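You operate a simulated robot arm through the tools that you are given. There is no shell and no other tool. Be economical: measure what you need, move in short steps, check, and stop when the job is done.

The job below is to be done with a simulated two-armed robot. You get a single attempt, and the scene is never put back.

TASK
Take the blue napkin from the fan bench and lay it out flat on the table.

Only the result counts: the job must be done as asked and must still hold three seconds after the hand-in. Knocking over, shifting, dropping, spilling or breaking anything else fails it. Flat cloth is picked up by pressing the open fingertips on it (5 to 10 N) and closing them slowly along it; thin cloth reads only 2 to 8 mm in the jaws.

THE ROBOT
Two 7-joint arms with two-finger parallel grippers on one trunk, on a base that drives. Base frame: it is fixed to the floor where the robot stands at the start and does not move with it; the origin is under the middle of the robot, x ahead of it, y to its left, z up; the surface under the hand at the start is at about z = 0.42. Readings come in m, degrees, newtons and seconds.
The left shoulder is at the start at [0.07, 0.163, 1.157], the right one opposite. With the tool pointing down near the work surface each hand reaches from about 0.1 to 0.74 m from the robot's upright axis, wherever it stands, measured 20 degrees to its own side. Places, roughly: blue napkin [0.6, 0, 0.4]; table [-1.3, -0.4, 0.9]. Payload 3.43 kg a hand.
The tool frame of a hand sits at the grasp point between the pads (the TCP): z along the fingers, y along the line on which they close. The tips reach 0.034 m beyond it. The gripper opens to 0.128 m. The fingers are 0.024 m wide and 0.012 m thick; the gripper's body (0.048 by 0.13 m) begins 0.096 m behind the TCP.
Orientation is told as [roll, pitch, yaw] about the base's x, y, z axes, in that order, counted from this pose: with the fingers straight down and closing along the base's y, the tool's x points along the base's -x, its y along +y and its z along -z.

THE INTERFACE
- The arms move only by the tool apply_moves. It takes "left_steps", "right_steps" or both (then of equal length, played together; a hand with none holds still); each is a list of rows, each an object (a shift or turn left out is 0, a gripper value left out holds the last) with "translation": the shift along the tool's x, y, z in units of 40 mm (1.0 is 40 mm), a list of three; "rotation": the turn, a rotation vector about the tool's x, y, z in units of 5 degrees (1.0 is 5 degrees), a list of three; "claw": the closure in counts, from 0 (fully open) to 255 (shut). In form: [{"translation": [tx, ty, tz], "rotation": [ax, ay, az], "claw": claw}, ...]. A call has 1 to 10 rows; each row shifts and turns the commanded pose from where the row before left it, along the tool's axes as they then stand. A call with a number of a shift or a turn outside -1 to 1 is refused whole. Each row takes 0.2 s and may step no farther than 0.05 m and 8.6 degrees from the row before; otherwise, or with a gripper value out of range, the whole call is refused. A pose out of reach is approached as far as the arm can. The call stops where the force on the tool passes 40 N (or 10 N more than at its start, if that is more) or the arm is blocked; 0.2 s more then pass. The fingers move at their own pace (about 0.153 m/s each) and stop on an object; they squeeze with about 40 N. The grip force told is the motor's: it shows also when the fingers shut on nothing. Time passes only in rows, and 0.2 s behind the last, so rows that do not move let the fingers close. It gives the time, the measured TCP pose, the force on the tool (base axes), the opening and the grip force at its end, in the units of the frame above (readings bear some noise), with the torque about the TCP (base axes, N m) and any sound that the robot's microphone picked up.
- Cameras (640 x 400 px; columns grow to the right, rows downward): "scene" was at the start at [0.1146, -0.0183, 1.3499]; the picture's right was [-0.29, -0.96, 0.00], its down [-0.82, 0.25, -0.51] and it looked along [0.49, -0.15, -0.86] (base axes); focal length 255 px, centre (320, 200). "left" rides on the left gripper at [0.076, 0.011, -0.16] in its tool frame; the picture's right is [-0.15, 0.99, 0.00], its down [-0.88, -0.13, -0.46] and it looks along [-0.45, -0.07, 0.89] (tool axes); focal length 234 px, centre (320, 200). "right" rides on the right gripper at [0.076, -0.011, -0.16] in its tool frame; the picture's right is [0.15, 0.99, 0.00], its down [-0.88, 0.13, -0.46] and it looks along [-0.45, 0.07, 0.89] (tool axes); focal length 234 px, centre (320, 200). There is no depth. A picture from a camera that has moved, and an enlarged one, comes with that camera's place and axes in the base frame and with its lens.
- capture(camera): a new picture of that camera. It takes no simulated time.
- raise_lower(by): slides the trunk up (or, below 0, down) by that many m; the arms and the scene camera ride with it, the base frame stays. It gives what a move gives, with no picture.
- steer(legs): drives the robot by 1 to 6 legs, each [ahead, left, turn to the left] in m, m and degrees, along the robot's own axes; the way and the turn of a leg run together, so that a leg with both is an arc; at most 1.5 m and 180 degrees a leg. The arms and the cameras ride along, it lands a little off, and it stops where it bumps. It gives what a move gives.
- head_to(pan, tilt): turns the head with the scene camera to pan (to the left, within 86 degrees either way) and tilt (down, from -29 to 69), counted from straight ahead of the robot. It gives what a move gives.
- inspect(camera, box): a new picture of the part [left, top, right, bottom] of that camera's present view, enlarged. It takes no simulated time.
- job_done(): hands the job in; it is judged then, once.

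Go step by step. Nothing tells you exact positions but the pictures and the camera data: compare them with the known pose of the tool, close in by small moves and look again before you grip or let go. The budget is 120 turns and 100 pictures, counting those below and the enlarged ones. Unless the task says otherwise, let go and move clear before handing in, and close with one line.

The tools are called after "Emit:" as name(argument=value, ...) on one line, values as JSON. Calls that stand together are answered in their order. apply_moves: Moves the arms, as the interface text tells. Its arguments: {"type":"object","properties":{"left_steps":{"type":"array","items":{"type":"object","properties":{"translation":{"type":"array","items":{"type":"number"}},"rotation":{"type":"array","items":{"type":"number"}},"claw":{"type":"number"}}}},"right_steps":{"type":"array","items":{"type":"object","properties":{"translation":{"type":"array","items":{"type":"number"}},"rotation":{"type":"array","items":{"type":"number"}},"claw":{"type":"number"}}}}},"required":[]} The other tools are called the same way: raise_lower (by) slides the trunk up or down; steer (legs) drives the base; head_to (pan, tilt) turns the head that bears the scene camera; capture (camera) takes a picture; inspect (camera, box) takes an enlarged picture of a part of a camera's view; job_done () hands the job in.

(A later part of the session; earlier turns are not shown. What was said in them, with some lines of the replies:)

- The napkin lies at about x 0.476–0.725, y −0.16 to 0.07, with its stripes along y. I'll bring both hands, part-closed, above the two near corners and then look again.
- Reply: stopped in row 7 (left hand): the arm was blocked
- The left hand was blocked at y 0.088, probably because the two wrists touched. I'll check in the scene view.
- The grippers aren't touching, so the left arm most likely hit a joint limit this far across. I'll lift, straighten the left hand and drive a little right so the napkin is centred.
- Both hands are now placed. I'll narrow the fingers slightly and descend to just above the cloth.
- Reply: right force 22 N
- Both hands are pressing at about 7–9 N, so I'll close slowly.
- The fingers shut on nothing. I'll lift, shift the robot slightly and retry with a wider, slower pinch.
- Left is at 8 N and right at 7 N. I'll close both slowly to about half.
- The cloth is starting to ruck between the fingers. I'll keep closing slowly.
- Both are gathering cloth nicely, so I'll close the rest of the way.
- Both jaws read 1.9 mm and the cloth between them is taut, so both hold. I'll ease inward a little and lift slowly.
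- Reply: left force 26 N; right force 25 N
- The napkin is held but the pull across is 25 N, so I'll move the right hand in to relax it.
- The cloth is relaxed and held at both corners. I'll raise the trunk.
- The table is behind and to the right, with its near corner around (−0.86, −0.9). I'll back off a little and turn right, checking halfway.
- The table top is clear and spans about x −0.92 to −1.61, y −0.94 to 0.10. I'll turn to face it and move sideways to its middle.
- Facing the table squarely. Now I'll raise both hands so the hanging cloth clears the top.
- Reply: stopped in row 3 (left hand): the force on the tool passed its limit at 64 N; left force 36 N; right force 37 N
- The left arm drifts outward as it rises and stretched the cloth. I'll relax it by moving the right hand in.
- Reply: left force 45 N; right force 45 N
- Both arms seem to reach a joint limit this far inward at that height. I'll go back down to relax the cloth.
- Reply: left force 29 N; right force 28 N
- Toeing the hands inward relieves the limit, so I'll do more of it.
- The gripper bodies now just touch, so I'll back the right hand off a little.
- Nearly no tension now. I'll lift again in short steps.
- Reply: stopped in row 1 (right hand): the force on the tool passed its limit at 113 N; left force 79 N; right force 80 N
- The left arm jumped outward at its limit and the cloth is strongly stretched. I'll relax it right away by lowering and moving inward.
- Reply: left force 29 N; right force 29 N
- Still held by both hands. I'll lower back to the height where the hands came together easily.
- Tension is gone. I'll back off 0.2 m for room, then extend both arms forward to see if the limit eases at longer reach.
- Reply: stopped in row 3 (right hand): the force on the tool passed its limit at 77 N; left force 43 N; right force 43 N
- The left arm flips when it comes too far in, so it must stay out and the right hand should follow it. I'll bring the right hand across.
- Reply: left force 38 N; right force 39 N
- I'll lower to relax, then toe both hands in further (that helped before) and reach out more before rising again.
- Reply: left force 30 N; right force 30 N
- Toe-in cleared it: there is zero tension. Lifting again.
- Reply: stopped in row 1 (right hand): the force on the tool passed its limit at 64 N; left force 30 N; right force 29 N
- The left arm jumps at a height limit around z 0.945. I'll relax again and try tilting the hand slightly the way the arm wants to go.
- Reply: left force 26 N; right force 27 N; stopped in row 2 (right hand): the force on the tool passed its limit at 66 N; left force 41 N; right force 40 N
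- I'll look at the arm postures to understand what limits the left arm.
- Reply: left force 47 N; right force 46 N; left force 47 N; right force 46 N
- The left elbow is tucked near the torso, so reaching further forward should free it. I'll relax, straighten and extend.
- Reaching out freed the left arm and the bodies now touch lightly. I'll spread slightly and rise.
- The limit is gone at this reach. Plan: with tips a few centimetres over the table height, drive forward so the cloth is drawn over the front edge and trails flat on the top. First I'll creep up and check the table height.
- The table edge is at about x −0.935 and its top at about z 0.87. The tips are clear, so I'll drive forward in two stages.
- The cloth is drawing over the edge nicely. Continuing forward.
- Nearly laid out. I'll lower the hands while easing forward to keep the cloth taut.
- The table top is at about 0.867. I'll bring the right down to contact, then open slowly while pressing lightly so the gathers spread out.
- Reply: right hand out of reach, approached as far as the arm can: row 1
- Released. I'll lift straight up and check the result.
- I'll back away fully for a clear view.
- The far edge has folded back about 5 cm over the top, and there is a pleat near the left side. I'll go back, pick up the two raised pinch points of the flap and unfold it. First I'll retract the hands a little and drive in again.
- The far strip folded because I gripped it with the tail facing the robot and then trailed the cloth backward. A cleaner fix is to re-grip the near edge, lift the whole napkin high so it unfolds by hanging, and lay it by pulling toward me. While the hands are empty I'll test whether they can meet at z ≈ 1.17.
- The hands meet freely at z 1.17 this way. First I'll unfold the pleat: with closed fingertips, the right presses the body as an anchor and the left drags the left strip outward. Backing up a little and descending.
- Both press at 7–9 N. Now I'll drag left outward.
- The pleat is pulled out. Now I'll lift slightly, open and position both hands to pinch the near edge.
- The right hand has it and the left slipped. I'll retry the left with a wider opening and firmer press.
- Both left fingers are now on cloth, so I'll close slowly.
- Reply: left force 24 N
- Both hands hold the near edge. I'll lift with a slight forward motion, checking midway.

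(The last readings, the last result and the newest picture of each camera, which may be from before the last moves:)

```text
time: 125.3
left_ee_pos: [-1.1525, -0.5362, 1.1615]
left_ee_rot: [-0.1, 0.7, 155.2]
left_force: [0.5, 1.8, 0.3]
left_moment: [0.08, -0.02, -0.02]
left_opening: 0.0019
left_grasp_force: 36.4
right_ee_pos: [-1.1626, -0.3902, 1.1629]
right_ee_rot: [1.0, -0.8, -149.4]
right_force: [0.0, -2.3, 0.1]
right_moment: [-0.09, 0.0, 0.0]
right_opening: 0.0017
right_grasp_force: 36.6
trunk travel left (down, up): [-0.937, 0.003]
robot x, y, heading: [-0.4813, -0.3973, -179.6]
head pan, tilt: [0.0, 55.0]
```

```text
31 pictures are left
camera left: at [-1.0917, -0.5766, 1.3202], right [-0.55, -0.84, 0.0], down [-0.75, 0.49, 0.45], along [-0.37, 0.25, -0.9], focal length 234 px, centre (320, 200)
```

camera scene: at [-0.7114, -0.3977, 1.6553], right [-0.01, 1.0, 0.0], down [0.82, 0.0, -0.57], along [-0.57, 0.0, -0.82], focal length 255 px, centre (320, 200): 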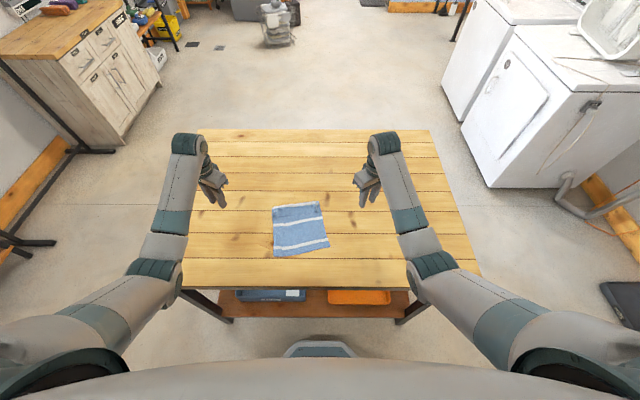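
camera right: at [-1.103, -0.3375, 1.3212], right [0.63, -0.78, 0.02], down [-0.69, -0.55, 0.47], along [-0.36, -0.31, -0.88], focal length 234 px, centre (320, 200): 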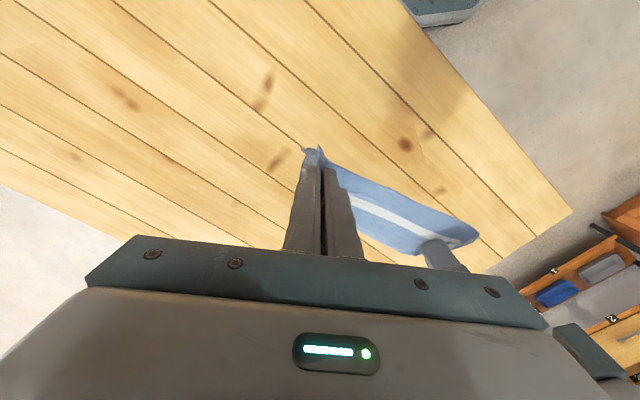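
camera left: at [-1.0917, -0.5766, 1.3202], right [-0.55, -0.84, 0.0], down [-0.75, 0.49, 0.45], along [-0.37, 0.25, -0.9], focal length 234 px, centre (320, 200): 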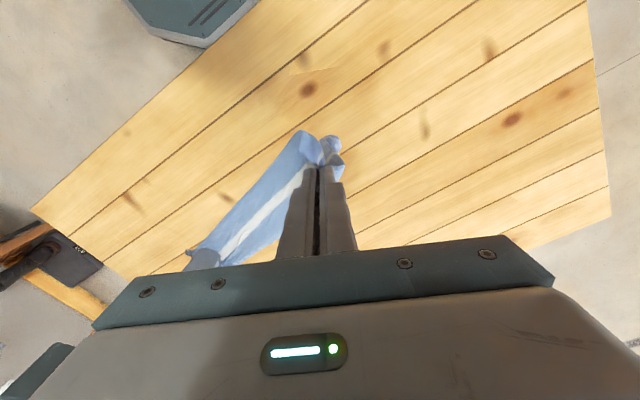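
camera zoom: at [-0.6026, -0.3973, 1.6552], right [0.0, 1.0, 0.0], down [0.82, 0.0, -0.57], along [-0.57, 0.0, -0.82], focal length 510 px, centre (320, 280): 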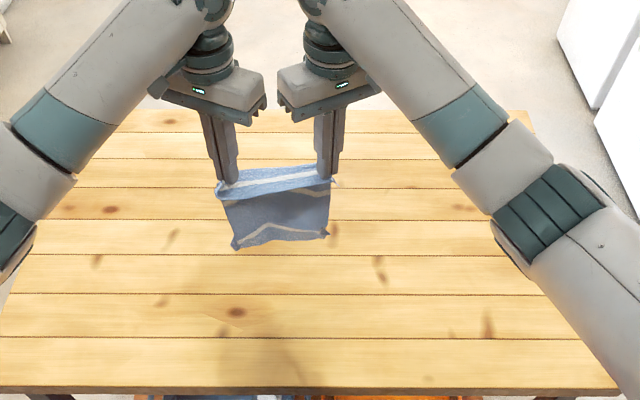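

The napkin hangs unfolded from both hands. I'll drive forward for room, then lay it by alternately lowering and backing away.

Emit:
steer(legs=[[0.12, 0, 0]])

Emit:
apply_moves(left_steps=[{"translation": [0, 0, -0.05]}, {}, {}, {"translation": [0, 0, 0.5]}, {"translation": [0, 0, 0.5]}, {}, {}], right_steps=[{"translation": [0, 0, -0.05]}, {}, {}, {"translation": [0, 0, 0.5]}, {"translation": [0, 0, 0.5]}, {}, {}])

Emit:
head_to(pan=0, tilt=50)

Emit:
inspect(camera="scene", box=[220, 60, 420, 260])

```text
time: 126.5
left_ee_pos: [-1.2708, -0.5359, 1.1618]
left_ee_rot: [0.0, 0.5, 155.1]
left_force: [0.4, 3.8, 0.7]
left_moment: [0.11, 0.0, 0.01]
left_opening: 0.0015
left_grasp_force: 36.5
right_ee_pos: [-1.2802, -0.389, 1.1642]
right_ee_rot: [0.9, -0.9, -149.5]
right_force: [-0.4, -2.9, -0.3]
right_moment: [-0.09, 0.0, 0.0]
right_opening: 0.0019
right_grasp_force: 36.8
trunk travel left (down, up): [-0.937, 0.003]
robot x, y, heading: [-0.5969, -0.3991, -179.7]
head pan, tilt: [0.0, 55.0]
```

```text
time: 128.2
left_ee_pos: [-1.2709, -0.5359, 1.1224]
left_ee_rot: [0.1, 0.6, 155.1]
left_force: [0.5, 1.8, -0.2]
left_moment: [0.04, 0.01, -0.01]
left_opening: 0.0018
left_grasp_force: 36.7
right_ee_pos: [-1.2822, -0.3915, 1.1244]
right_ee_rot: [1.0, -0.8, -149.3]
right_force: [0.6, -1.8, 0.0]
right_moment: [-0.05, -0.04, -0.01]
right_opening: 0.002
right_grasp_force: 36.3
trunk travel left (down, up): [-0.937, 0.003]
robot x, y, heading: [-0.5958, -0.3979, -179.6]
head pan, tilt: [0.0, 55.0]
```

```text
time: 128.8
left_ee_pos: [-1.2712, -0.5378, 1.1238]
left_ee_rot: [0.1, 0.6, 155.1]
left_force: [-0.6, 2.1, 0.5]
left_moment: [0.07, 0.0, -0.01]
left_opening: 0.0018
left_grasp_force: 36.7
right_ee_pos: [-1.2823, -0.3911, 1.1242]
right_ee_rot: [0.9, -0.8, -149.4]
right_force: [0.4, -1.3, -0.2]
right_moment: [-0.07, 0.0, -0.01]
right_opening: 0.0017
right_grasp_force: 36.0
trunk travel left (down, up): [-0.937, 0.003]
robot x, y, heading: [-0.6002, -0.3975, -179.6]
head pan, tilt: [0.0, 50.0]
```

```text
2.00 times, centred on (320, 160) of scene
camera zoom: at [-0.7261, -0.3976, 1.6618], right [-0.01, 1.0, 0.0], down [0.77, 0.0, -0.64], along [-0.64, 0.0, -0.77], focal length 510 px, centre (320, 280)
```

zoom: 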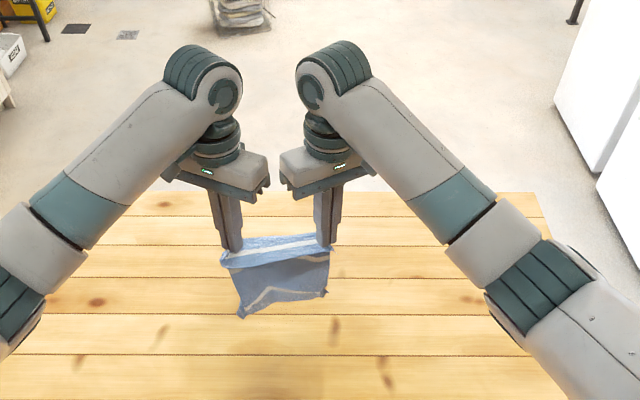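

Emit:
inspect(camera="scene", box=[262, 165, 332, 225])

```text
6.67 times, centred on (297, 195) of scene
camera zoom: at [-0.7261, -0.3976, 1.6618], right [-0.01, 1.0, 0.0], down [0.77, 0.0, -0.64], along [-0.64, 0.0, -0.77], focal length 1699 px, centre (473, 233)
```

zoom: 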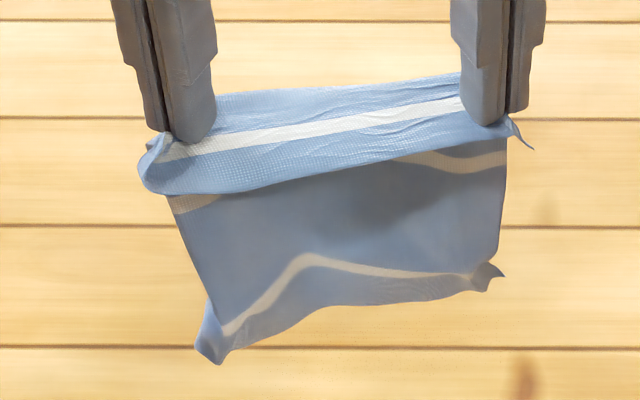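

It hangs fully unfolded, with the free lip on my side, which is right for pulling toward me. Now the alternating lowering and backing.

Emit:
apply_moves(left_steps=[{"translation": [0, 0, 0.5]}, {"translation": [0, 0, 0.5]}, {}], right_steps=[{"translation": [0, 0, 0.5]}, {"translation": [0, 0, 0.5]}, {}])

Emit:
steer(legs=[[-0.04, 0, 0]])

Emit:
apply_moves(left_steps=[{"translation": [0, 0, 0.5]}, {"translation": [0, 0, 0.5]}, {}], right_steps=[{"translation": [0, 0, 0.5]}, {"translation": [0, 0, 0.5]}, {}])

Emit:
steer(legs=[[-0.04, 0, 0]])

Emit:
inspect(camera="scene", box=[240, 130, 400, 250])

```text
time: 129.6
left_ee_pos: [-1.2712, -0.5374, 1.0828]
left_ee_rot: [0.0, 0.6, 155.1]
left_force: [0.1, 0.8, 0.4]
left_moment: [0.03, 0.02, 0.0]
left_opening: 0.002
left_grasp_force: 36.2
right_ee_pos: [-1.2817, -0.3926, 1.0847]
right_ee_rot: [1.0, -0.8, -149.5]
right_force: [0.4, -1.3, -0.5]
right_moment: [0.0, 0.03, 0.0]
right_opening: 0.0017
right_grasp_force: 36.6
trunk travel left (down, up): [-0.937, 0.003]
robot x, y, heading: [-0.5982, -0.3992, -179.5]
head pan, tilt: [0.0, 50.0]
```

```text
time: 130.5
left_ee_pos: [-1.2388, -0.5378, 1.0766]
left_ee_rot: [-0.3, 1.0, 155.2]
left_force: [0.1, 1.7, -0.6]
left_moment: [0.02, -0.05, 0.01]
left_opening: 0.0019
left_grasp_force: 36.7
right_ee_pos: [-1.2501, -0.3927, 1.0786]
right_ee_rot: [1.2, -0.4, -149.4]
right_force: [-1.1, -0.6, -0.8]
right_moment: [-0.02, -0.08, -0.05]
right_opening: 0.0017
right_grasp_force: 36.5
trunk travel left (down, up): [-0.937, 0.003]
robot x, y, heading: [-0.5583, -0.3997, -179.5]
head pan, tilt: [0.0, 50.0]
```

```text
time: 131.3
left_ee_pos: [-1.2307, -0.5367, 1.0437]
left_ee_rot: [0.0, 0.7, 155.1]
left_force: [0.8, 0.8, 0.0]
left_moment: [0.02, 0.05, 0.01]
left_opening: 0.0021
left_grasp_force: 36.8
right_ee_pos: [-1.2431, -0.3925, 1.0455]
right_ee_rot: [0.8, -0.9, -149.4]
right_force: [0.0, -0.8, -0.2]
right_moment: [-0.02, 0.03, -0.02]
right_opening: 0.0017
right_grasp_force: 36.3
trunk travel left (down, up): [-0.937, 0.003]
robot x, y, heading: [-0.5582, -0.3963, -179.5]
head pan, tilt: [0.0, 50.0]
```

```text
time: 132.2
left_ee_pos: [-1.1994, -0.5346, 1.037]
left_ee_rot: [-0.2, 1.0, 155.2]
left_force: [-0.5, 0.5, -0.1]
left_moment: [0.03, -0.1, -0.02]
left_opening: 0.002
left_grasp_force: 37.0
right_ee_pos: [-1.2105, -0.3924, 1.0392]
right_ee_rot: [1.2, -0.4, -149.4]
right_force: [-0.5, -0.9, -0.2]
right_moment: [0.0, -0.06, 0.0]
right_opening: 0.0019
right_grasp_force: 37.0
trunk travel left (down, up): [-0.937, 0.003]
robot x, y, heading: [-0.5189, -0.3979, -179.7]
head pan, tilt: [0.0, 50.0]
```

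```text
3.33 times, centred on (320, 190) of scene
camera zoom: at [-0.6589, -0.3973, 1.6606], right [-0.01, 1.0, 0.0], down [0.77, 0.0, -0.64], along [-0.64, 0.0, -0.77], focal length 850 px, centre (320, 233)
```

zoom: 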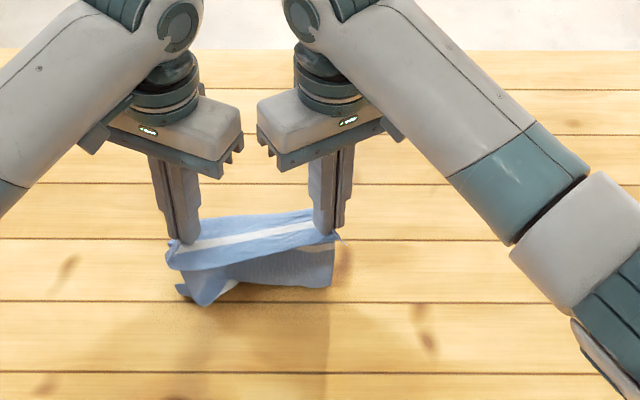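

The bottom curled toward me because I lowered before moving. I'll lift it free again, drive forward and redo it with true diagonal arm motion so the bottom trails away from me.

Emit:
apply_moves(left_steps=[{"translation": [0, 0, -0.6]}, {"translation": [0, 0, -0.7]}, {"translation": [0, 0, -0.7]}, {"translation": [0, 0, -0.6]}, {}], right_steps=[{"translation": [0, 0, -0.6]}, {"translation": [0, 0, -0.7]}, {"translation": [0, 0, -0.7]}, {"translation": [0, 0, -0.6]}, {}])

Emit:
steer(legs=[[0.09, 0, 0]])

Emit:
apply_moves(left_steps=[{}, {}, {}, {"translation": [0, 0, 0.3]}, {"translation": [0, 0, 0.2]}, {}, {}], right_steps=[{}, {}, {}, {"translation": [0, 0, 0.3]}, {"translation": [0, 0, 0.2]}, {}, {}])

Emit:
inspect(camera="scene", box=[252, 140, 352, 230])

```text
time: 133.4
left_ee_pos: [-1.1946, -0.5354, 1.1457]
left_ee_rot: [-0.1, 0.6, 155.3]
left_force: [-0.1, 2.7, -0.2]
left_moment: [0.13, 0.01, 0.0]
left_opening: 0.0019
left_grasp_force: 36.3
right_ee_pos: [-1.2062, -0.3894, 1.1488]
right_ee_rot: [1.0, -0.7, -149.4]
right_force: [0.1, -2.9, -0.1]
right_moment: [-0.11, -0.05, 0.04]
right_opening: 0.0016
right_grasp_force: 36.3
trunk travel left (down, up): [-0.937, 0.003]
robot x, y, heading: [-0.5199, -0.3991, -179.9]
head pan, tilt: [0.0, 50.0]
```

```text
time: 134.5
left_ee_pos: [-1.2789, -0.5348, 1.1485]
left_ee_rot: [0.1, 0.7, 155.1]
left_force: [0.9, 3.6, -0.4]
left_moment: [0.07, 0.04, -0.01]
left_opening: 0.0017
left_grasp_force: 36.2
right_ee_pos: [-1.289, -0.39, 1.1512]
right_ee_rot: [0.9, -1.1, -149.5]
right_force: [0.9, -3.1, -0.8]
right_moment: [-0.13, 0.01, 0.0]
right_opening: 0.0017
right_grasp_force: 36.7
trunk travel left (down, up): [-0.937, 0.003]
robot x, y, heading: [-0.6096, -0.3991, -179.9]
head pan, tilt: [0.0, 50.0]
```

```text
time: 136.1
left_ee_pos: [-1.2816, -0.5357, 1.1271]
left_ee_rot: [0.0, 0.8, 155.1]
left_force: [-0.5, 3.2, -0.8]
left_moment: [0.1, -0.02, 0.0]
left_opening: 0.0018
left_grasp_force: 36.1
right_ee_pos: [-1.2931, -0.3896, 1.1293]
right_ee_rot: [1.0, -0.8, -149.5]
right_force: [-0.7, -3.5, 0.1]
right_moment: [-0.06, -0.03, -0.02]
right_opening: 0.0018
right_grasp_force: 36.4
trunk travel left (down, up): [-0.937, 0.003]
robot x, y, heading: [-0.6113, -0.3969, -179.7]
head pan, tilt: [0.0, 50.0]
```

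```text
4.44 times, centred on (302, 185) of scene
camera zoom: at [-0.7366, -0.3975, 1.6618], right [0.0, 1.0, 0.0], down [0.77, 0.0, -0.64], along [-0.64, 0.0, -0.77], focal length 1133 px, centre (400, 267)
```

zoom: 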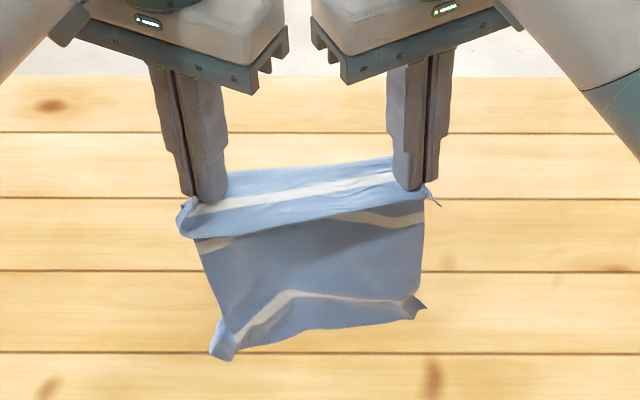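

Emit:
apply_moves(left_steps=[{"translation": [0.1, -0.05, 0.45]}, {"translation": [0.34, -0.155, 0.4]}, {"translation": [0.34, -0.155, 0.25]}, {"translation": [0.34, -0.155, 0.25]}, {"translation": [0.34, -0.155, 0.3]}, {"translation": [0.34, -0.155, 0.3]}, {"translation": [0.34, -0.155, 0.3]}, {}], right_steps=[{"translation": [0.1, 0.057, 0.45]}, {"translation": [0.323, 0.19, 0.4]}, {"translation": [0.323, 0.19, 0.25]}, {"translation": [0.323, 0.19, 0.25]}, {"translation": [0.323, 0.19, 0.3]}, {"translation": [0.323, 0.19, 0.3]}, {"translation": [0.323, 0.19, 0.3]}, {}])

Emit:
inspect(camera="scene", box=[240, 140, 380, 240])

Emit:
capture(camera="right")

```text
time: 137.9
left_ee_pos: [-1.1863, -0.536, 1.0374]
left_ee_rot: [0.0, 0.7, 155.1]
left_force: [-0.4, 1.9, 1.2]
left_moment: [0.03, 0.02, 0.02]
left_opening: 0.002
left_grasp_force: 36.9
right_ee_pos: [-1.1993, -0.3919, 1.0393]
right_ee_rot: [1.0, -0.8, -149.6]
right_force: [0.1, -2.2, -0.3]
right_moment: [-0.06, 0.0, 0.04]
right_opening: 0.0014
right_grasp_force: 36.4
trunk travel left (down, up): [-0.937, 0.003]
robot x, y, heading: [-0.6084, -0.3998, -179.7]
head pan, tilt: [0.0, 50.0]
```

```text
4.00 times, centred on (310, 190) of scene
camera zoom: at [-0.7371, -0.3973, 1.6618], right [0.0, 1.0, 0.0], down [0.77, 0.0, -0.64], along [-0.64, 0.0, -0.77], focal length 1020 px, centre (360, 240)
```

zoom: 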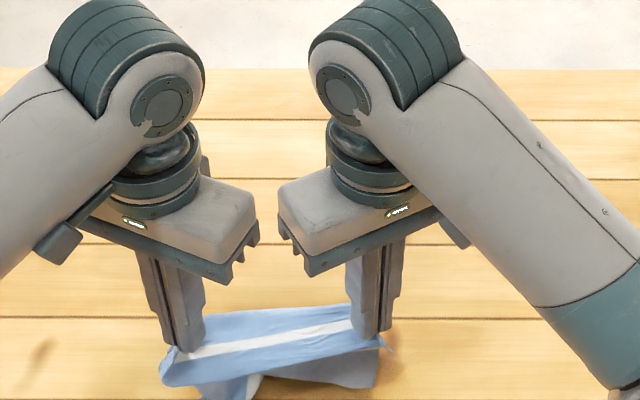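

```text
25 pictures are left
camera right: at [-1.1388, -0.339, 1.1965], right [0.63, -0.78, 0.01], down [-0.69, -0.55, 0.47], along [-0.36, -0.31, -0.88], focal length 234 px, centre (320, 200)
```

right: 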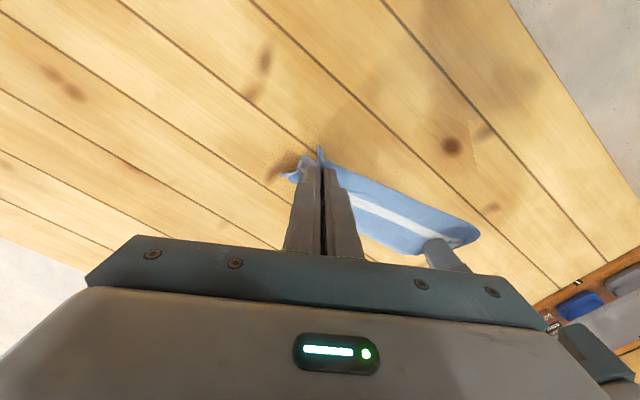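

I'll lift clear, reach far forward, then sweep back and down quickly so the bottom lags away from me and gets laid out.

Emit:
apply_moves(left_steps=[{"translation": [0, 0, -0.9]}, {"translation": [0, 0, -0.9]}, {"translation": [-0.57, 0.26, 0]}, {"translation": [-0.57, 0.26, 0]}, {"translation": [-0.57, 0.26, 0]}, {"translation": [-0.57, 0.26, 0]}, {"translation": [-0.4, 0.18, 0]}, {}, {}, {}], right_steps=[{"translation": [0, 0, -0.9]}, {"translation": [0, 0, -0.9]}, {"translation": [-0.54, -0.32, 0]}, {"translation": [-0.54, -0.32, 0]}, {"translation": [-0.54, -0.32, 0]}, {"translation": [-0.54, -0.32, 0]}, {"translation": [-0.38, -0.22, 0]}, {}, {}, {}])

Emit:
apply_moves(left_steps=[{"translation": [0.45, -0.2, 0.4]}, {"translation": [0.68, -0.31, 0.5]}, {"translation": [0.68, -0.31, 0.6]}, {"translation": [0.68, -0.31, 0.65]}, {"translation": [0.68, -0.31, 0.65]}, {"translation": [0.57, -0.26, 0.6]}, {"translation": [0.4, -0.18, 0.5]}], right_steps=[{"translation": [0.43, 0.25, 0.4]}, {"translation": [0.65, 0.38, 0.5]}, {"translation": [0.65, 0.38, 0.6]}, {"translation": [0.65, 0.38, 0.65]}, {"translation": [0.65, 0.38, 0.65]}, {"translation": [0.54, 0.32, 0.6]}, {"translation": [0.38, 0.22, 0.5]}])

Emit:
capture(camera="scene")

Emit:
capture(camera="right")

```text
time: 140.1
left_ee_pos: [-1.3057, -0.5349, 1.1067]
left_ee_rot: [0.0, 0.7, 155.1]
left_force: [-0.6, 2.9, 0.0]
left_moment: [0.07, 0.03, 0.01]
left_opening: 0.0019
left_grasp_force: 36.9
right_ee_pos: [-1.3174, -0.3905, 1.1099]
right_ee_rot: [1.0, -0.8, -149.5]
right_force: [0.3, -2.7, 0.0]
right_moment: [-0.09, 0.0, 0.04]
right_opening: 0.0014
right_grasp_force: 36.9
trunk travel left (down, up): [-0.937, 0.003]
robot x, y, heading: [-0.6107, -0.3993, -179.9]
head pan, tilt: [0.0, 50.0]
```

```text
time: 141.7
left_ee_pos: [-1.1226, -0.5373, 0.954]
left_ee_rot: [0.0, 0.6, 155.2]
left_force: [0.2, 2.2, -1.0]
left_moment: [0.06, 0.03, -0.02]
left_opening: 0.0022
left_grasp_force: 36.6
right_ee_pos: [-1.1338, -0.392, 0.9545]
right_ee_rot: [0.9, -0.9, -149.5]
right_force: [0.3, -3.0, -0.1]
right_moment: [-0.07, -0.01, 0.03]
right_opening: 0.0019
right_grasp_force: 37.0
trunk travel left (down, up): [-0.937, 0.003]
robot x, y, heading: [-0.6099, -0.3962, -179.8]
head pan, tilt: [0.0, 50.0]
```

```text
24 pictures are left
camera scene: at [-0.7356, -0.3976, 1.662], right [0.0, 1.0, 0.0], down [0.77, 0.0, -0.64], along [-0.64, 0.0, -0.77], focal length 255 px, centre (320, 200)
```

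scene: 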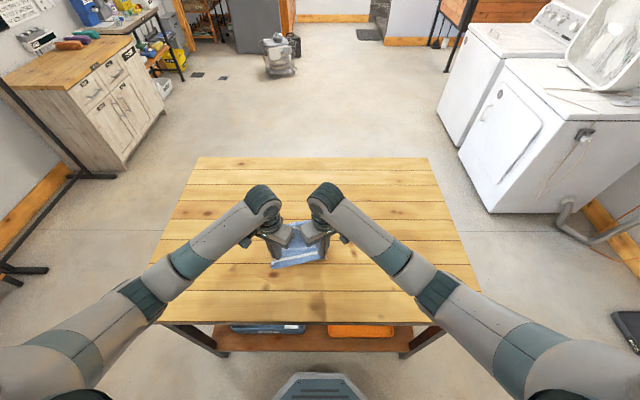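

```text
23 pictures are left
camera right: at [-1.0719, -0.3398, 1.1134], right [0.63, -0.78, 0.01], down [-0.69, -0.55, 0.47], along [-0.36, -0.31, -0.88], focal length 234 px, centre (320, 200)
```

right: 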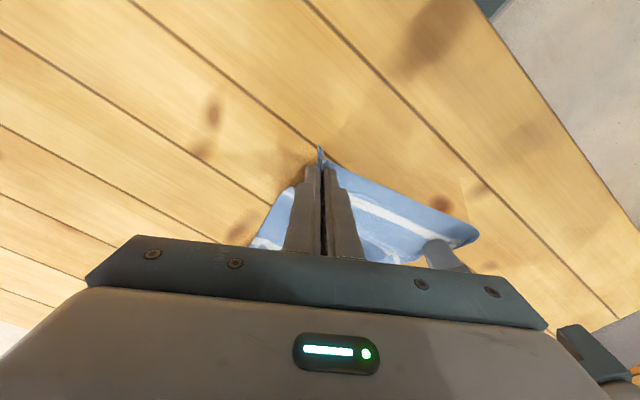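

The body is now trailing away from me. I'll finish lowering while backing off.

Emit:
steer(legs=[[-0.03, 0, 0]])

Emit:
apply_moves(left_steps=[{"translation": [0, 0, 0.3]}, {"translation": [0, 0, 0.3]}, {}], right_steps=[{"translation": [0, 0, 0.3]}, {"translation": [0, 0, 0.3]}, {}])

Emit:
steer(legs=[[-0.03, 0, 0]])

Emit:
apply_moves(left_steps=[{"translation": [0, 0, 0.3]}, {"translation": [0, 0, 0.25]}, {}], right_steps=[{"translation": [0, 0, 0.3]}, {"translation": [0, 0, 0.25]}, {}])

Emit:
steer(legs=[[-0.02, 0, 0]])

Emit:
capture(camera="right")

Emit:
capture(camera="left")

```text
time: 142.5
left_ee_pos: [-1.0977, -0.538, 0.9496]
left_ee_rot: [-0.1, 0.9, 155.1]
left_force: [-0.9, 2.2, -0.5]
left_moment: [0.14, -0.07, -0.01]
left_opening: 0.0019
left_grasp_force: 36.8
right_ee_pos: [-1.1104, -0.3919, 0.9513]
right_ee_rot: [1.1, -0.5, -149.5]
right_force: [-0.3, -3.9, 0.1]
right_moment: [-0.1, -0.09, 0.03]
right_opening: 0.0017
right_grasp_force: 36.2
trunk travel left (down, up): [-0.937, 0.003]
robot x, y, heading: [-0.5771, -0.401, -179.7]
head pan, tilt: [0.0, 50.0]
```

```text
time: 143.3
left_ee_pos: [-1.0917, -0.5377, 0.9308]
left_ee_rot: [0.1, 0.6, 155.1]
left_force: [0.3, 1.0, -0.2]
left_moment: [0.08, 0.04, 0.01]
left_opening: 0.002
left_grasp_force: 36.4
right_ee_pos: [-1.1024, -0.3933, 0.9325]
right_ee_rot: [0.9, -0.9, -149.6]
right_force: [-0.1, -2.2, -0.3]
right_moment: [-0.03, 0.03, 0.02]
right_opening: 0.0017
right_grasp_force: 36.5
trunk travel left (down, up): [-0.937, 0.003]
robot x, y, heading: [-0.5816, -0.3993, -179.9]
head pan, tilt: [0.0, 50.0]
```

```text
time: 144.1
left_ee_pos: [-1.0688, -0.5372, 0.9261]
left_ee_rot: [-0.1, 0.9, 155.1]
left_force: [-0.4, 2.0, -0.1]
left_moment: [0.07, -0.06, 0.02]
left_opening: 0.0019
left_grasp_force: 37.1
right_ee_pos: [-1.0791, -0.3929, 0.9279]
right_ee_rot: [1.1, -0.6, -149.5]
right_force: [-0.8, -0.9, -1.5]
right_moment: [-0.05, -0.07, -0.01]
right_opening: 0.0017
right_grasp_force: 36.1
trunk travel left (down, up): [-0.937, 0.003]
robot x, y, heading: [-0.5514, -0.3944, -180.2]
head pan, tilt: [0.0, 50.0]
```

```text
time: 144.9
left_ee_pos: [-1.0627, -0.5376, 0.9087]
left_ee_rot: [0.2, 0.5, 155.0]
left_force: [-0.4, 1.8, 0.0]
left_moment: [0.06, 0.04, -0.01]
left_opening: 0.0019
left_grasp_force: 36.0
right_ee_pos: [-1.074, -0.394, 0.9103]
right_ee_rot: [1.1, -0.9, -149.6]
right_force: [-0.2, -0.9, 0.1]
right_moment: [-0.09, 0.01, 0.02]
right_opening: 0.0018
right_grasp_force: 36.4
trunk travel left (down, up): [-0.937, 0.003]
robot x, y, heading: [-0.5487, -0.3981, -179.9]
head pan, tilt: [0.0, 50.0]
```

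```text
time: 145.7
left_ee_pos: [-1.048, -0.5379, 0.9055]
left_ee_rot: [-0.1, 0.8, 155.1]
left_force: [-1.0, 2.7, 0.4]
left_moment: [0.09, -0.03, -0.01]
left_opening: 0.0022
left_grasp_force: 36.6
right_ee_pos: [-1.0588, -0.392, 0.9057]
right_ee_rot: [1.0, -0.5, -149.5]
right_force: [-1.6, -1.5, -0.6]
right_moment: [-0.04, -0.08, -0.02]
right_opening: 0.0017
right_grasp_force: 36.2
trunk travel left (down, up): [-0.937, 0.003]
robot x, y, heading: [-0.5315, -0.3947, -179.9]
head pan, tilt: [0.0, 50.0]
```

```text
22 pictures are left
camera right: at [-0.9993, -0.3404, 1.0657], right [0.63, -0.78, 0.02], down [-0.69, -0.55, 0.47], along [-0.35, -0.31, -0.88], focal length 234 px, centre (320, 200)
```

right: 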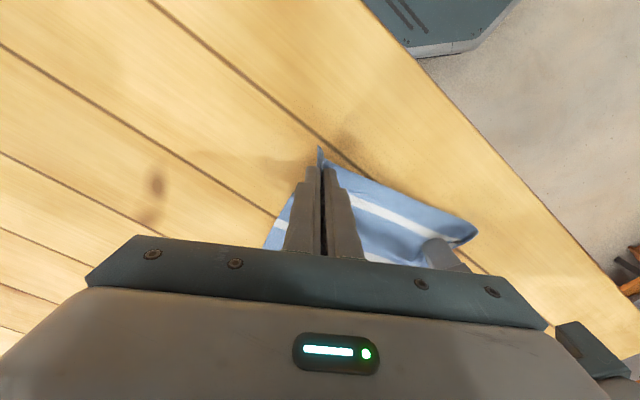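

```text
21 pictures are left
camera left: at [-0.9869, -0.579, 1.0648], right [-0.55, -0.84, 0.0], down [-0.75, 0.49, 0.44], along [-0.37, 0.25, -0.9], focal length 234 px, centre (320, 200)
```

left: 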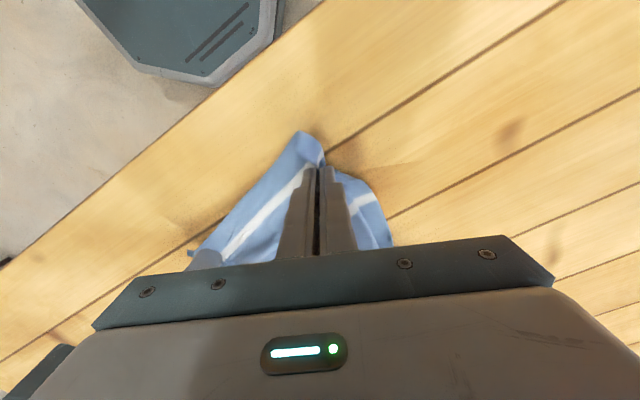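

The napkin lies forward of the hands. I'll lower to contact and open slowly under light pressure.

Emit:
apply_moves(left_steps=[{"translation": [0.05, 0, 0.1]}, {"translation": [0, 0, 0.06]}, {"translation": [0, 0, 0.04]}, {}], right_steps=[{"translation": [0.05, 0, 0.1]}, {"translation": [0, 0, 0.06]}, {"translation": [0, 0, 0.05]}, {}])

```text
time: 146.7
left_ee_pos: [-1.042, -0.5385, 0.8989]
left_ee_rot: [0.0, 0.5, 155.2]
left_force: [-0.6, 3.8, 0.2]
left_moment: [0.15, 0.03, -0.03]
left_opening: 0.0023
left_grasp_force: 36.7
right_ee_pos: [-1.0542, -0.3917, 0.9017]
right_ee_rot: [0.9, -0.9, -149.6]
right_force: [0.9, -3.3, -0.6]
right_moment: [-0.12, -0.02, 0.0]
right_opening: 0.0018
right_grasp_force: 36.0
trunk travel left (down, up): [-0.937, 0.003]
robot x, y, heading: [-0.5324, -0.3995, -179.9]
head pan, tilt: [0.0, 50.0]
```

Emit:
apply_moves(left_steps=[{"translation": [0, 0, 0.05]}, {"translation": [0, 0, 0.025]}, {}], right_steps=[{"translation": [0, 0, 0.08]}, {"translation": [0, 0, 0.05]}, {}])

```text
time: 147.5
left_ee_pos: [-1.0428, -0.5381, 0.8959]
left_ee_rot: [-0.1, 0.6, 155.2]
left_force: [0.3, 2.8, 1.0]
left_moment: [0.07, 0.04, 0.02]
left_opening: 0.0017
left_grasp_force: 36.7
right_ee_pos: [-1.0532, -0.391, 0.897]
right_ee_rot: [0.9, -0.9, -149.5]
right_force: [-0.5, -3.4, -0.3]
right_moment: [-0.15, 0.02, 0.0]
right_opening: 0.0015
right_grasp_force: 36.7
trunk travel left (down, up): [-0.937, 0.003]
robot x, y, heading: [-0.529, -0.3985, -179.8]
head pan, tilt: [0.0, 50.0]
```

Emit:
apply_moves(left_steps=[{"translation": [0, 0, 0.03]}, {"claw": 250}, {"claw": 243}, {"claw": 234}, {"claw": 225}, {"claw": 215}, {"claw": 205}, {"claw": 195}, {"claw": 185}, {}], right_steps=[{"translation": [0, 0, 0.05]}, {"claw": 250}, {"claw": 243}, {"claw": 234}, {"claw": 225}, {"claw": 215}, {"claw": 205}, {"claw": 195}, {"claw": 185}, {}])

Emit:
apply_moves(left_steps=[{"translation": [0, 0, -0.1]}, {"translation": [0, 0, -0.3]}, {"translation": [0, 0, -0.6]}, {"translation": [0, 0, -0.8]}, {"translation": [0.31, 0.68, -0.3]}, {"translation": [0.31, 0.68, 0]}, {"translation": [0.31, 0.68, 0]}, {"translation": [0.31, 0.68, 0]}, {}], right_steps=[{"translation": [0, 0, -0.1]}, {"translation": [0, 0, -0.3]}, {"translation": [0, 0, -0.6]}, {"translation": [0, 0, -0.8]}, {"translation": [0.38, -0.65, -0.3]}, {"translation": [0.38, -0.65, 0]}, {"translation": [0.38, -0.65, 0]}, {"translation": [0.38, -0.65, 0]}, {}])

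Emit:
capture(camera="scene")

```text
time: 149.7
left_ee_pos: [-1.041, -0.5387, 0.8954]
left_ee_rot: [0.0, 0.5, 155.1]
left_force: [-1.4, 0.4, 1.3]
left_moment: [-0.03, 0.06, 0.03]
left_opening: 0.035
left_grasp_force: 0.0
right_ee_pos: [-1.051, -0.3925, 0.8956]
right_ee_rot: [0.9, -1.0, -149.5]
right_force: [2.0, -3.8, 18.1]
right_moment: [0.23, 0.02, 0.0]
right_opening: 0.0326
right_grasp_force: 0.0
trunk travel left (down, up): [-0.937, 0.003]
robot x, y, heading: [-0.5327, -0.3991, -179.9]
head pan, tilt: [0.0, 50.0]
```

```text
time: 151.7
left_ee_pos: [-1.0449, -0.6587, 0.979]
left_ee_rot: [0.0, 0.6, 155.1]
left_force: [0.0, -0.3, 0.8]
left_moment: [-0.02, 0.0, 0.0]
left_opening: 0.0353
left_grasp_force: 0.1
right_ee_pos: [-1.0539, -0.2706, 0.9738]
right_ee_rot: [1.1, -0.9, -149.5]
right_force: [1.0, 0.3, 0.8]
right_moment: [0.0, -0.02, 0.01]
right_opening: 0.0353
right_grasp_force: 0.1
trunk travel left (down, up): [-0.937, 0.003]
robot x, y, heading: [-0.528, -0.3979, -179.7]
head pan, tilt: [0.0, 50.0]
```

```text
20 pictures are left
camera scene: at [-0.6586, -0.3971, 1.6618], right [0.0, 1.0, 0.0], down [0.77, 0.0, -0.64], along [-0.64, 0.0, -0.77], focal length 255 px, centre (320, 200)
```

scene: 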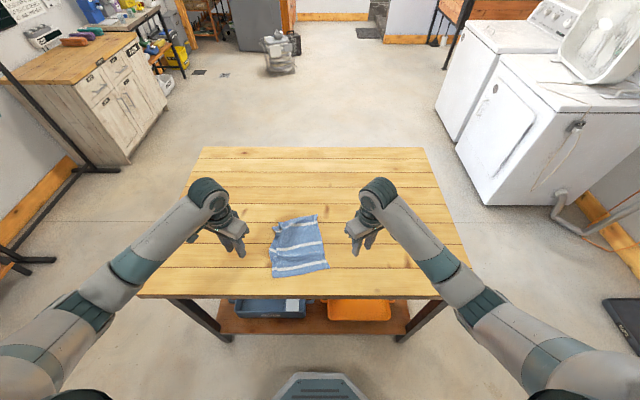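

Emit:
inspect(camera="scene", box=[254, 202, 346, 284])

```text
4.88 times, centred on (300, 243) of scene
camera zoom: at [-0.6586, -0.3971, 1.6618], right [0.0, 1.0, 0.0], down [0.77, 0.0, -0.64], along [-0.64, 0.0, -0.77], focal length 1243 px, centre (418, -10)
```

zoom: 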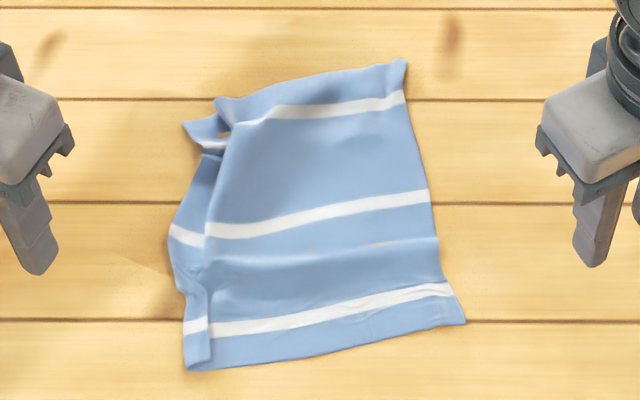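

Nearly all flat now; only the left strip is tucked under a pleat. I'll repeat the press-and-drag, with the right hand anchoring and the left pulling the strip outward at mid-length.

Emit:
steer(legs=[[0.055, 0, 0]])

Emit:
apply_moves(left_steps=[{"translation": [-0.24, -0.52, 0], "claw": 255}, {"translation": [-0.24, -0.52, 0]}, {"translation": [-0.24, -0.52, 0]}, {"translation": [-0.24, -0.52, 0]}, {"translation": [0, 0, 0.7]}, {"translation": [0, 0, 0.7]}, {"translation": [0, 0, 0.4]}, {}], right_steps=[{"translation": [-0.41, 0.7, 0], "claw": 255}, {"translation": [-0.41, 0.7, 0]}, {"translation": [-0.41, 0.7, 0]}, {"translation": [-0.41, 0.7, 0]}, {"translation": [0, 0, 0.7]}, {"translation": [0, 0, 0.7]}, {"translation": [0, 0, 0.3]}, {}])

Emit:
capture(camera="left")

```text
time: 152.7
left_ee_pos: [-1.0916, -0.659, 0.9817]
left_ee_rot: [0.1, 0.2, 155.0]
left_force: [0.8, 0.0, 0.4]
left_moment: [-0.03, 0.09, 0.01]
left_opening: 0.0351
left_grasp_force: 0.1
right_ee_pos: [-1.102, -0.271, 0.9779]
right_ee_rot: [0.7, -1.1, -149.4]
right_force: [0.2, 0.2, 0.3]
right_moment: [0.0, 0.05, 0.0]
right_opening: 0.0353
right_grasp_force: 0.1
trunk travel left (down, up): [-0.937, 0.003]
robot x, y, heading: [-0.5852, -0.3954, -179.7]
head pan, tilt: [0.0, 50.0]
```

```text
time: 154.5
left_ee_pos: [-1.0973, -0.5684, 0.9071]
left_ee_rot: [0.1, 0.6, 155.1]
left_force: [-0.2, 1.2, -0.3]
left_moment: [-0.04, -0.03, 0.01]
left_opening: 0.0
left_grasp_force: 33.3
right_ee_pos: [-1.1075, -0.4019, 0.9095]
right_ee_rot: [1.0, -0.9, -149.5]
right_force: [-0.2, 0.4, -0.3]
right_moment: [-0.03, -0.04, 0.01]
right_opening: 0.0001
right_grasp_force: 32.9
trunk travel left (down, up): [-0.937, 0.003]
robot x, y, heading: [-0.5853, -0.401, -179.7]
head pan, tilt: [0.0, 50.0]
```

```text
18 pictures are left
camera left: at [-1.035, -0.609, 1.0663], right [-0.55, -0.84, 0.0], down [-0.75, 0.49, 0.45], along [-0.37, 0.25, -0.9], focal length 234 px, centre (320, 200)
```

left: 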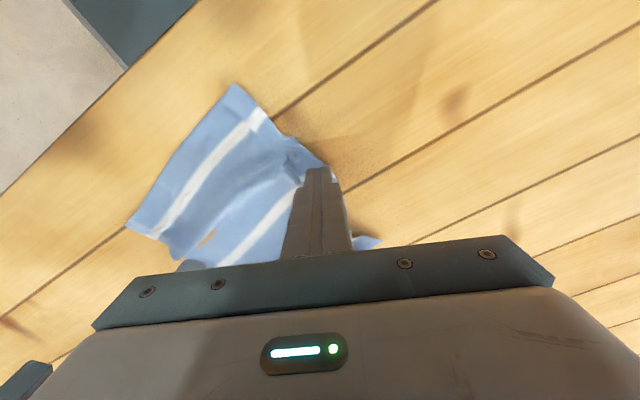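

Emit:
apply_moves(left_steps=[{"translation": [0, 0, 0.15]}, {"translation": [0, 0, 0.1]}, {"translation": [0, 0, 0.05]}, {}], right_steps=[{"translation": [0, 0, 0.15]}, {"translation": [0, 0, 0.12]}, {"translation": [0, 0, 0.08]}, {}])

```text
time: 155.5
left_ee_pos: [-1.0963, -0.5674, 0.8958]
left_ee_rot: [0.0, 0.6, 155.0]
left_force: [-1.0, -2.2, 5.7]
left_moment: [-0.04, 0.06, 0.03]
left_opening: 0.0002
left_grasp_force: 32.5
right_ee_pos: [-1.1071, -0.403, 0.8952]
right_ee_rot: [0.9, -0.9, -149.5]
right_force: [-0.2, 0.3, -0.3]
right_moment: [0.01, 0.0, -0.01]
right_opening: 0.0003
right_grasp_force: 32.4
trunk travel left (down, up): [-0.937, 0.003]
robot x, y, heading: [-0.5853, -0.3992, -179.6]
head pan, tilt: [0.0, 50.0]
```

Left is at 6 N. I'll press the right a little more and drag left outward 3.5 cm.

Emit:
apply_moves(left_steps=[{"translation": [0, 0, 0.008]}, {"translation": [0.042, 0.09, 0]}, {"translation": [0.042, 0.09, 0]}, {"translation": [0.042, 0.09, 0]}, {"translation": [0.042, 0.09, 0]}, {"translation": [0.042, 0.09, 0]}, {"translation": [0.042, 0.09, 0]}, {"translation": [0.042, 0.09, 0]}, {"translation": [0.042, 0.09, 0]}, {}], right_steps=[{"translation": [0, 0, 0.04]}, {}, {}, {}, {}, {}, {}, {}, {}, {}])

Emit:
capture(camera="left")

```text
time: 157.7
left_ee_pos: [-1.0942, -0.5986, 0.8952]
left_ee_rot: [0.0, 0.6, 155.1]
left_force: [-1.7, 2.9, 9.9]
left_moment: [0.11, 0.1, -0.01]
left_opening: 0.0
left_grasp_force: 32.8
right_ee_pos: [-1.1064, -0.4022, 0.8957]
right_ee_rot: [0.9, -1.1, -149.6]
right_force: [-4.2, -1.3, 16.6]
right_moment: [0.11, 0.09, 0.08]
right_opening: 0.0
right_grasp_force: 33.2
trunk travel left (down, up): [-0.937, 0.003]
robot x, y, heading: [-0.5851, -0.3983, -179.7]
head pan, tilt: [0.0, 50.0]
```

```text
17 pictures are left
camera left: at [-1.0329, -0.64, 1.0545], right [-0.55, -0.84, 0.0], down [-0.75, 0.49, 0.45], along [-0.37, 0.25, -0.89], focal length 234 px, centre (320, 200)
```

left: 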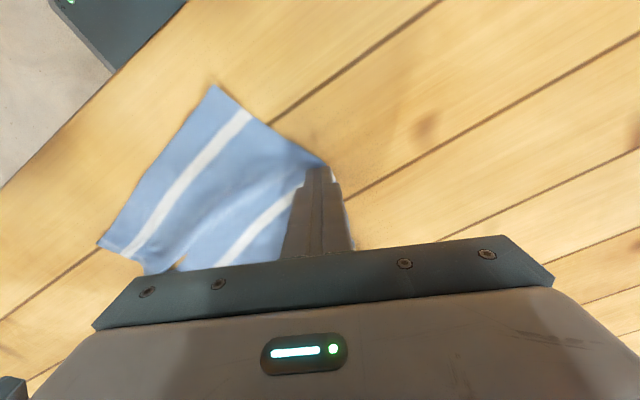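

The pleat came out along the near half. I'll lift and look.

Emit:
apply_moves(left_steps=[{"translation": [0, 0, -0.2]}, {"translation": [0, 0, -0.7]}, {"translation": [0, 0, -0.7]}, {"translation": [0.31, 0.68, 0]}, {"translation": [0.31, 0.68, 0]}, {}], right_steps=[{"translation": [0, 0, -0.2]}, {"translation": [0, 0, -0.7]}, {"translation": [0, 0, -0.7]}, {"translation": [0.4, -0.7, 0]}, {"translation": [0.4, -0.7, 0]}, {"translation": [0.4, -0.7, 0]}])

Emit:
inspect(camera="scene", box=[240, 190, 360, 290])

```text
time: 159.1
left_ee_pos: [-1.0969, -0.6582, 0.9586]
left_ee_rot: [0.0, 0.8, 155.1]
left_force: [-1.1, -0.2, -0.4]
left_moment: [0.0, -0.01, 0.02]
left_opening: 0.0
left_grasp_force: 33.5
right_ee_pos: [-1.1074, -0.3028, 0.9545]
right_ee_rot: [1.0, -0.9, -149.4]
right_force: [-1.2, -0.5, -1.0]
right_moment: [-0.03, -0.02, 0.01]
right_opening: 0.0001
right_grasp_force: 32.8
trunk travel left (down, up): [-0.937, 0.003]
robot x, y, heading: [-0.5857, -0.3956, -179.7]
head pan, tilt: [0.0, 50.0]
```

```text
4.00 times, centred on (300, 240) of scene
camera zoom: at [-0.7126, -0.395, 1.6618], right [0.0, 1.0, 0.0], down [0.77, 0.0, -0.64], along [-0.64, 0.0, -0.77], focal length 1020 px, centre (400, 40)
```

zoom: 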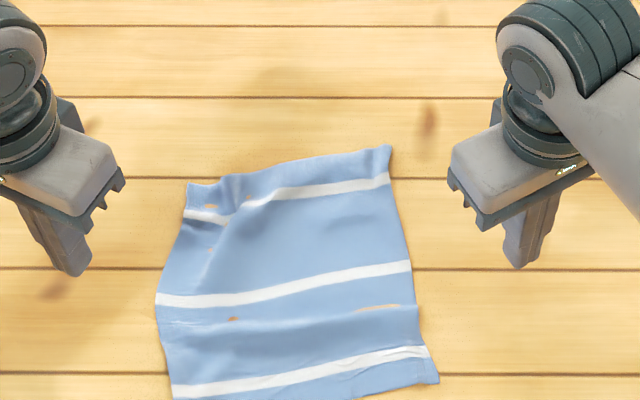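

Almost perfect; just a small ruck at the far-left corner. I'll pull that corner out with the left fingertip.

Emit:
apply_moves(left_steps=[{"translation": [-0.57, -0.21, 0]}, {"translation": [-0.57, -0.21, 0]}, {"translation": [-0.57, -0.21, 0]}, {"translation": [-0.57, -0.21, 0]}, {"translation": [-0.57, -0.21, 0]}, {"translation": [0, 0, 0.7]}, {"translation": [0, 0, 0.6]}, {"translation": [0, 0, 0.15]}, {}])

Emit:
capture(camera="left")

```text
time: 161.1
left_ee_pos: [-1.182, -0.5738, 0.8983]
left_ee_rot: [-0.1, 0.6, 155.1]
left_force: [-0.6, -0.9, 0.0]
left_moment: [0.04, -0.01, -0.03]
left_opening: 0.0
left_grasp_force: 32.9
right_ee_pos: [-1.1068, -0.3036, 0.9548]
right_ee_rot: [1.0, -0.8, -149.5]
right_force: [-0.5, 0.9, -0.5]
right_moment: [-0.01, -0.01, -0.03]
right_opening: 0.0
right_grasp_force: 33.1
trunk travel left (down, up): [-0.937, 0.003]
robot x, y, heading: [-0.5841, -0.4007, -179.8]
head pan, tilt: [0.0, 50.0]
```

```text
15 pictures are left
camera left: at [-1.12, -0.6145, 1.0581], right [-0.55, -0.84, 0.0], down [-0.75, 0.49, 0.45], along [-0.37, 0.25, -0.89], focal length 234 px, centre (320, 200)
```

left: 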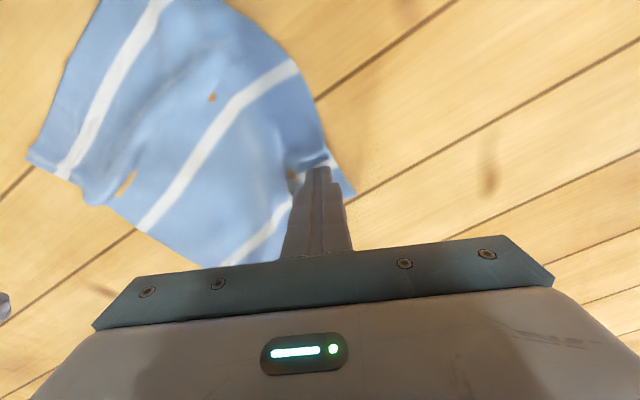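

Emit:
apply_moves(left_steps=[{"translation": [0, 0, 0.05]}, {"translation": [0, 0, 0.03]}, {}])

```text
time: 161.9
left_ee_pos: [-1.1825, -0.5736, 0.8955]
left_ee_rot: [0.0, 0.5, 155.1]
left_force: [0.5, 0.2, 0.4]
left_moment: [0.03, -0.01, -0.02]
left_opening: 0.0001
left_grasp_force: 32.9
right_ee_pos: [-1.1072, -0.3037, 0.9555]
right_ee_rot: [1.1, -0.8, -149.4]
right_force: [0.6, -0.5, -0.3]
right_moment: [-0.02, -0.02, 0.01]
right_opening: 0.0001
right_grasp_force: 32.5
trunk travel left (down, up): [-0.937, 0.003]
robot x, y, heading: [-0.583, -0.3972, -179.8]
head pan, tilt: [0.0, 50.0]
```

Emit:
apply_moves(left_steps=[{"translation": [0, 0, 0.03]}, {}, {"translation": [0.01, 0.107, 0]}, {"translation": [0.01, 0.107, 0]}, {"translation": [0.01, 0.107, 0]}, {"translation": [0.01, 0.107, 0]}, {"translation": [0.01, 0.107, 0]}, {}])

Emit:
apply_moves(left_steps=[{"translation": [0, 0, -0.2]}, {"translation": [0, 0, -0.7]}, {"translation": [0, 0, -0.7]}, {"translation": [0.31, 0.68, 0]}, {"translation": [0.31, 0.68, 0]}, {"translation": [0.31, 0.68, 0]}, {"translation": [0.31, 0.68, 0]}, {}])

Emit:
inspect(camera="scene", box=[240, 200, 360, 300])

```text
time: 163.7
left_ee_pos: [-1.1892, -0.593, 0.8949]
left_ee_rot: [0.0, 0.6, 155.1]
left_force: [0.8, -0.3, 0.1]
left_moment: [0.0, -0.02, -0.02]
left_opening: 0.0001
left_grasp_force: 32.5
right_ee_pos: [-1.1081, -0.3028, 0.9547]
right_ee_rot: [1.0, -0.9, -149.6]
right_force: [0.5, 0.7, -0.2]
right_moment: [-0.03, -0.04, -0.01]
right_opening: 0.0
right_grasp_force: 32.8
trunk travel left (down, up): [-0.937, 0.003]
robot x, y, heading: [-0.5843, -0.394, -179.7]
head pan, tilt: [0.0, 50.0]
```

```text
time: 165.5
left_ee_pos: [-1.191, -0.7131, 0.9609]
left_ee_rot: [-0.1, 0.6, 155.0]
left_force: [-0.1, -0.1, -0.2]
left_moment: [-0.02, -0.02, -0.01]
left_opening: 0.0
left_grasp_force: 32.6
right_ee_pos: [-1.1078, -0.3034, 0.9547]
right_ee_rot: [1.0, -0.9, -149.5]
right_force: [-0.2, 0.8, -0.3]
right_moment: [0.0, -0.03, 0.02]
right_opening: 0.0001
right_grasp_force: 33.3
trunk travel left (down, up): [-0.937, 0.003]
robot x, y, heading: [-0.5851, -0.3961, -179.7]
head pan, tilt: [0.0, 50.0]
```

```text
4.00 times, centred on (300, 250) of scene
camera zoom: at [-0.7124, -0.3965, 1.6618], right [0.0, 1.0, 0.0], down [0.77, 0.0, -0.64], along [-0.64, 0.0, -0.77], focal length 1020 px, centre (400, 0)
```

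zoom: 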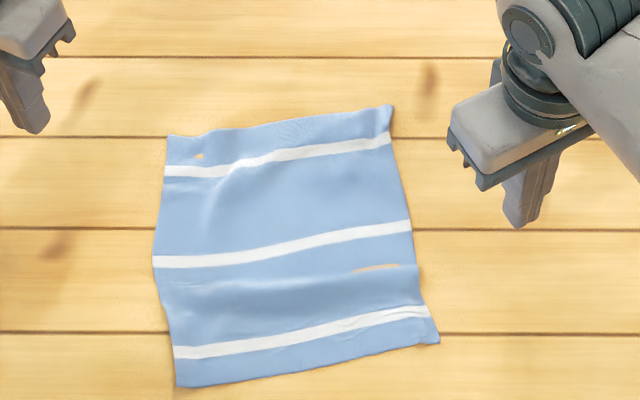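

The napkin is now laid out flat on the table. I'll back away clear.

Emit:
steer(legs=[[-0.45, 0, 0]])

Emit:
capture(camera="scene")

```text
time: 168.2
left_ee_pos: [-0.739, -0.7109, 0.9601]
left_ee_rot: [0.0, 0.6, 155.2]
left_force: [0.1, -0.3, 0.3]
left_moment: [-0.01, -0.01, -0.01]
left_opening: 0.0
left_grasp_force: 32.9
right_ee_pos: [-0.6575, -0.3015, 0.9534]
right_ee_rot: [1.0, -0.8, -149.4]
right_force: [0.3, -0.4, -0.3]
right_moment: [-0.01, 0.02, 0.0]
right_opening: 0.0
right_grasp_force: 33.1
trunk travel left (down, up): [-0.937, 0.003]
robot x, y, heading: [-0.1336, -0.3967, -179.7]
head pan, tilt: [0.0, 50.0]
```

```text
13 pictures are left
camera scene: at [-0.2625, -0.3952, 1.6617], right [-0.01, 1.0, 0.0], down [0.77, 0.0, -0.64], along [-0.64, 0.0, -0.77], focal length 255 px, centre (320, 200)
```

scene: 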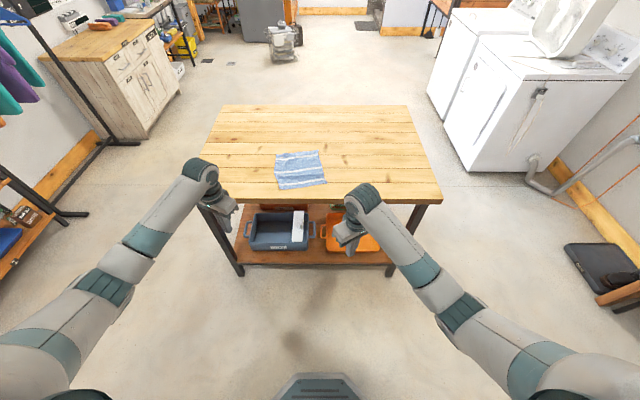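

The napkin lies flat on the table, both hands are clear of it, and nothing else was disturbed, so I'm handing in.

Emit:
job_done()

```text
The job is handed in.
```

The blue napkin is off the fan bench and lying flat on the table apart from faint ripples. Both hands are clear of it, and I saw nothing else moved in the final pictures.
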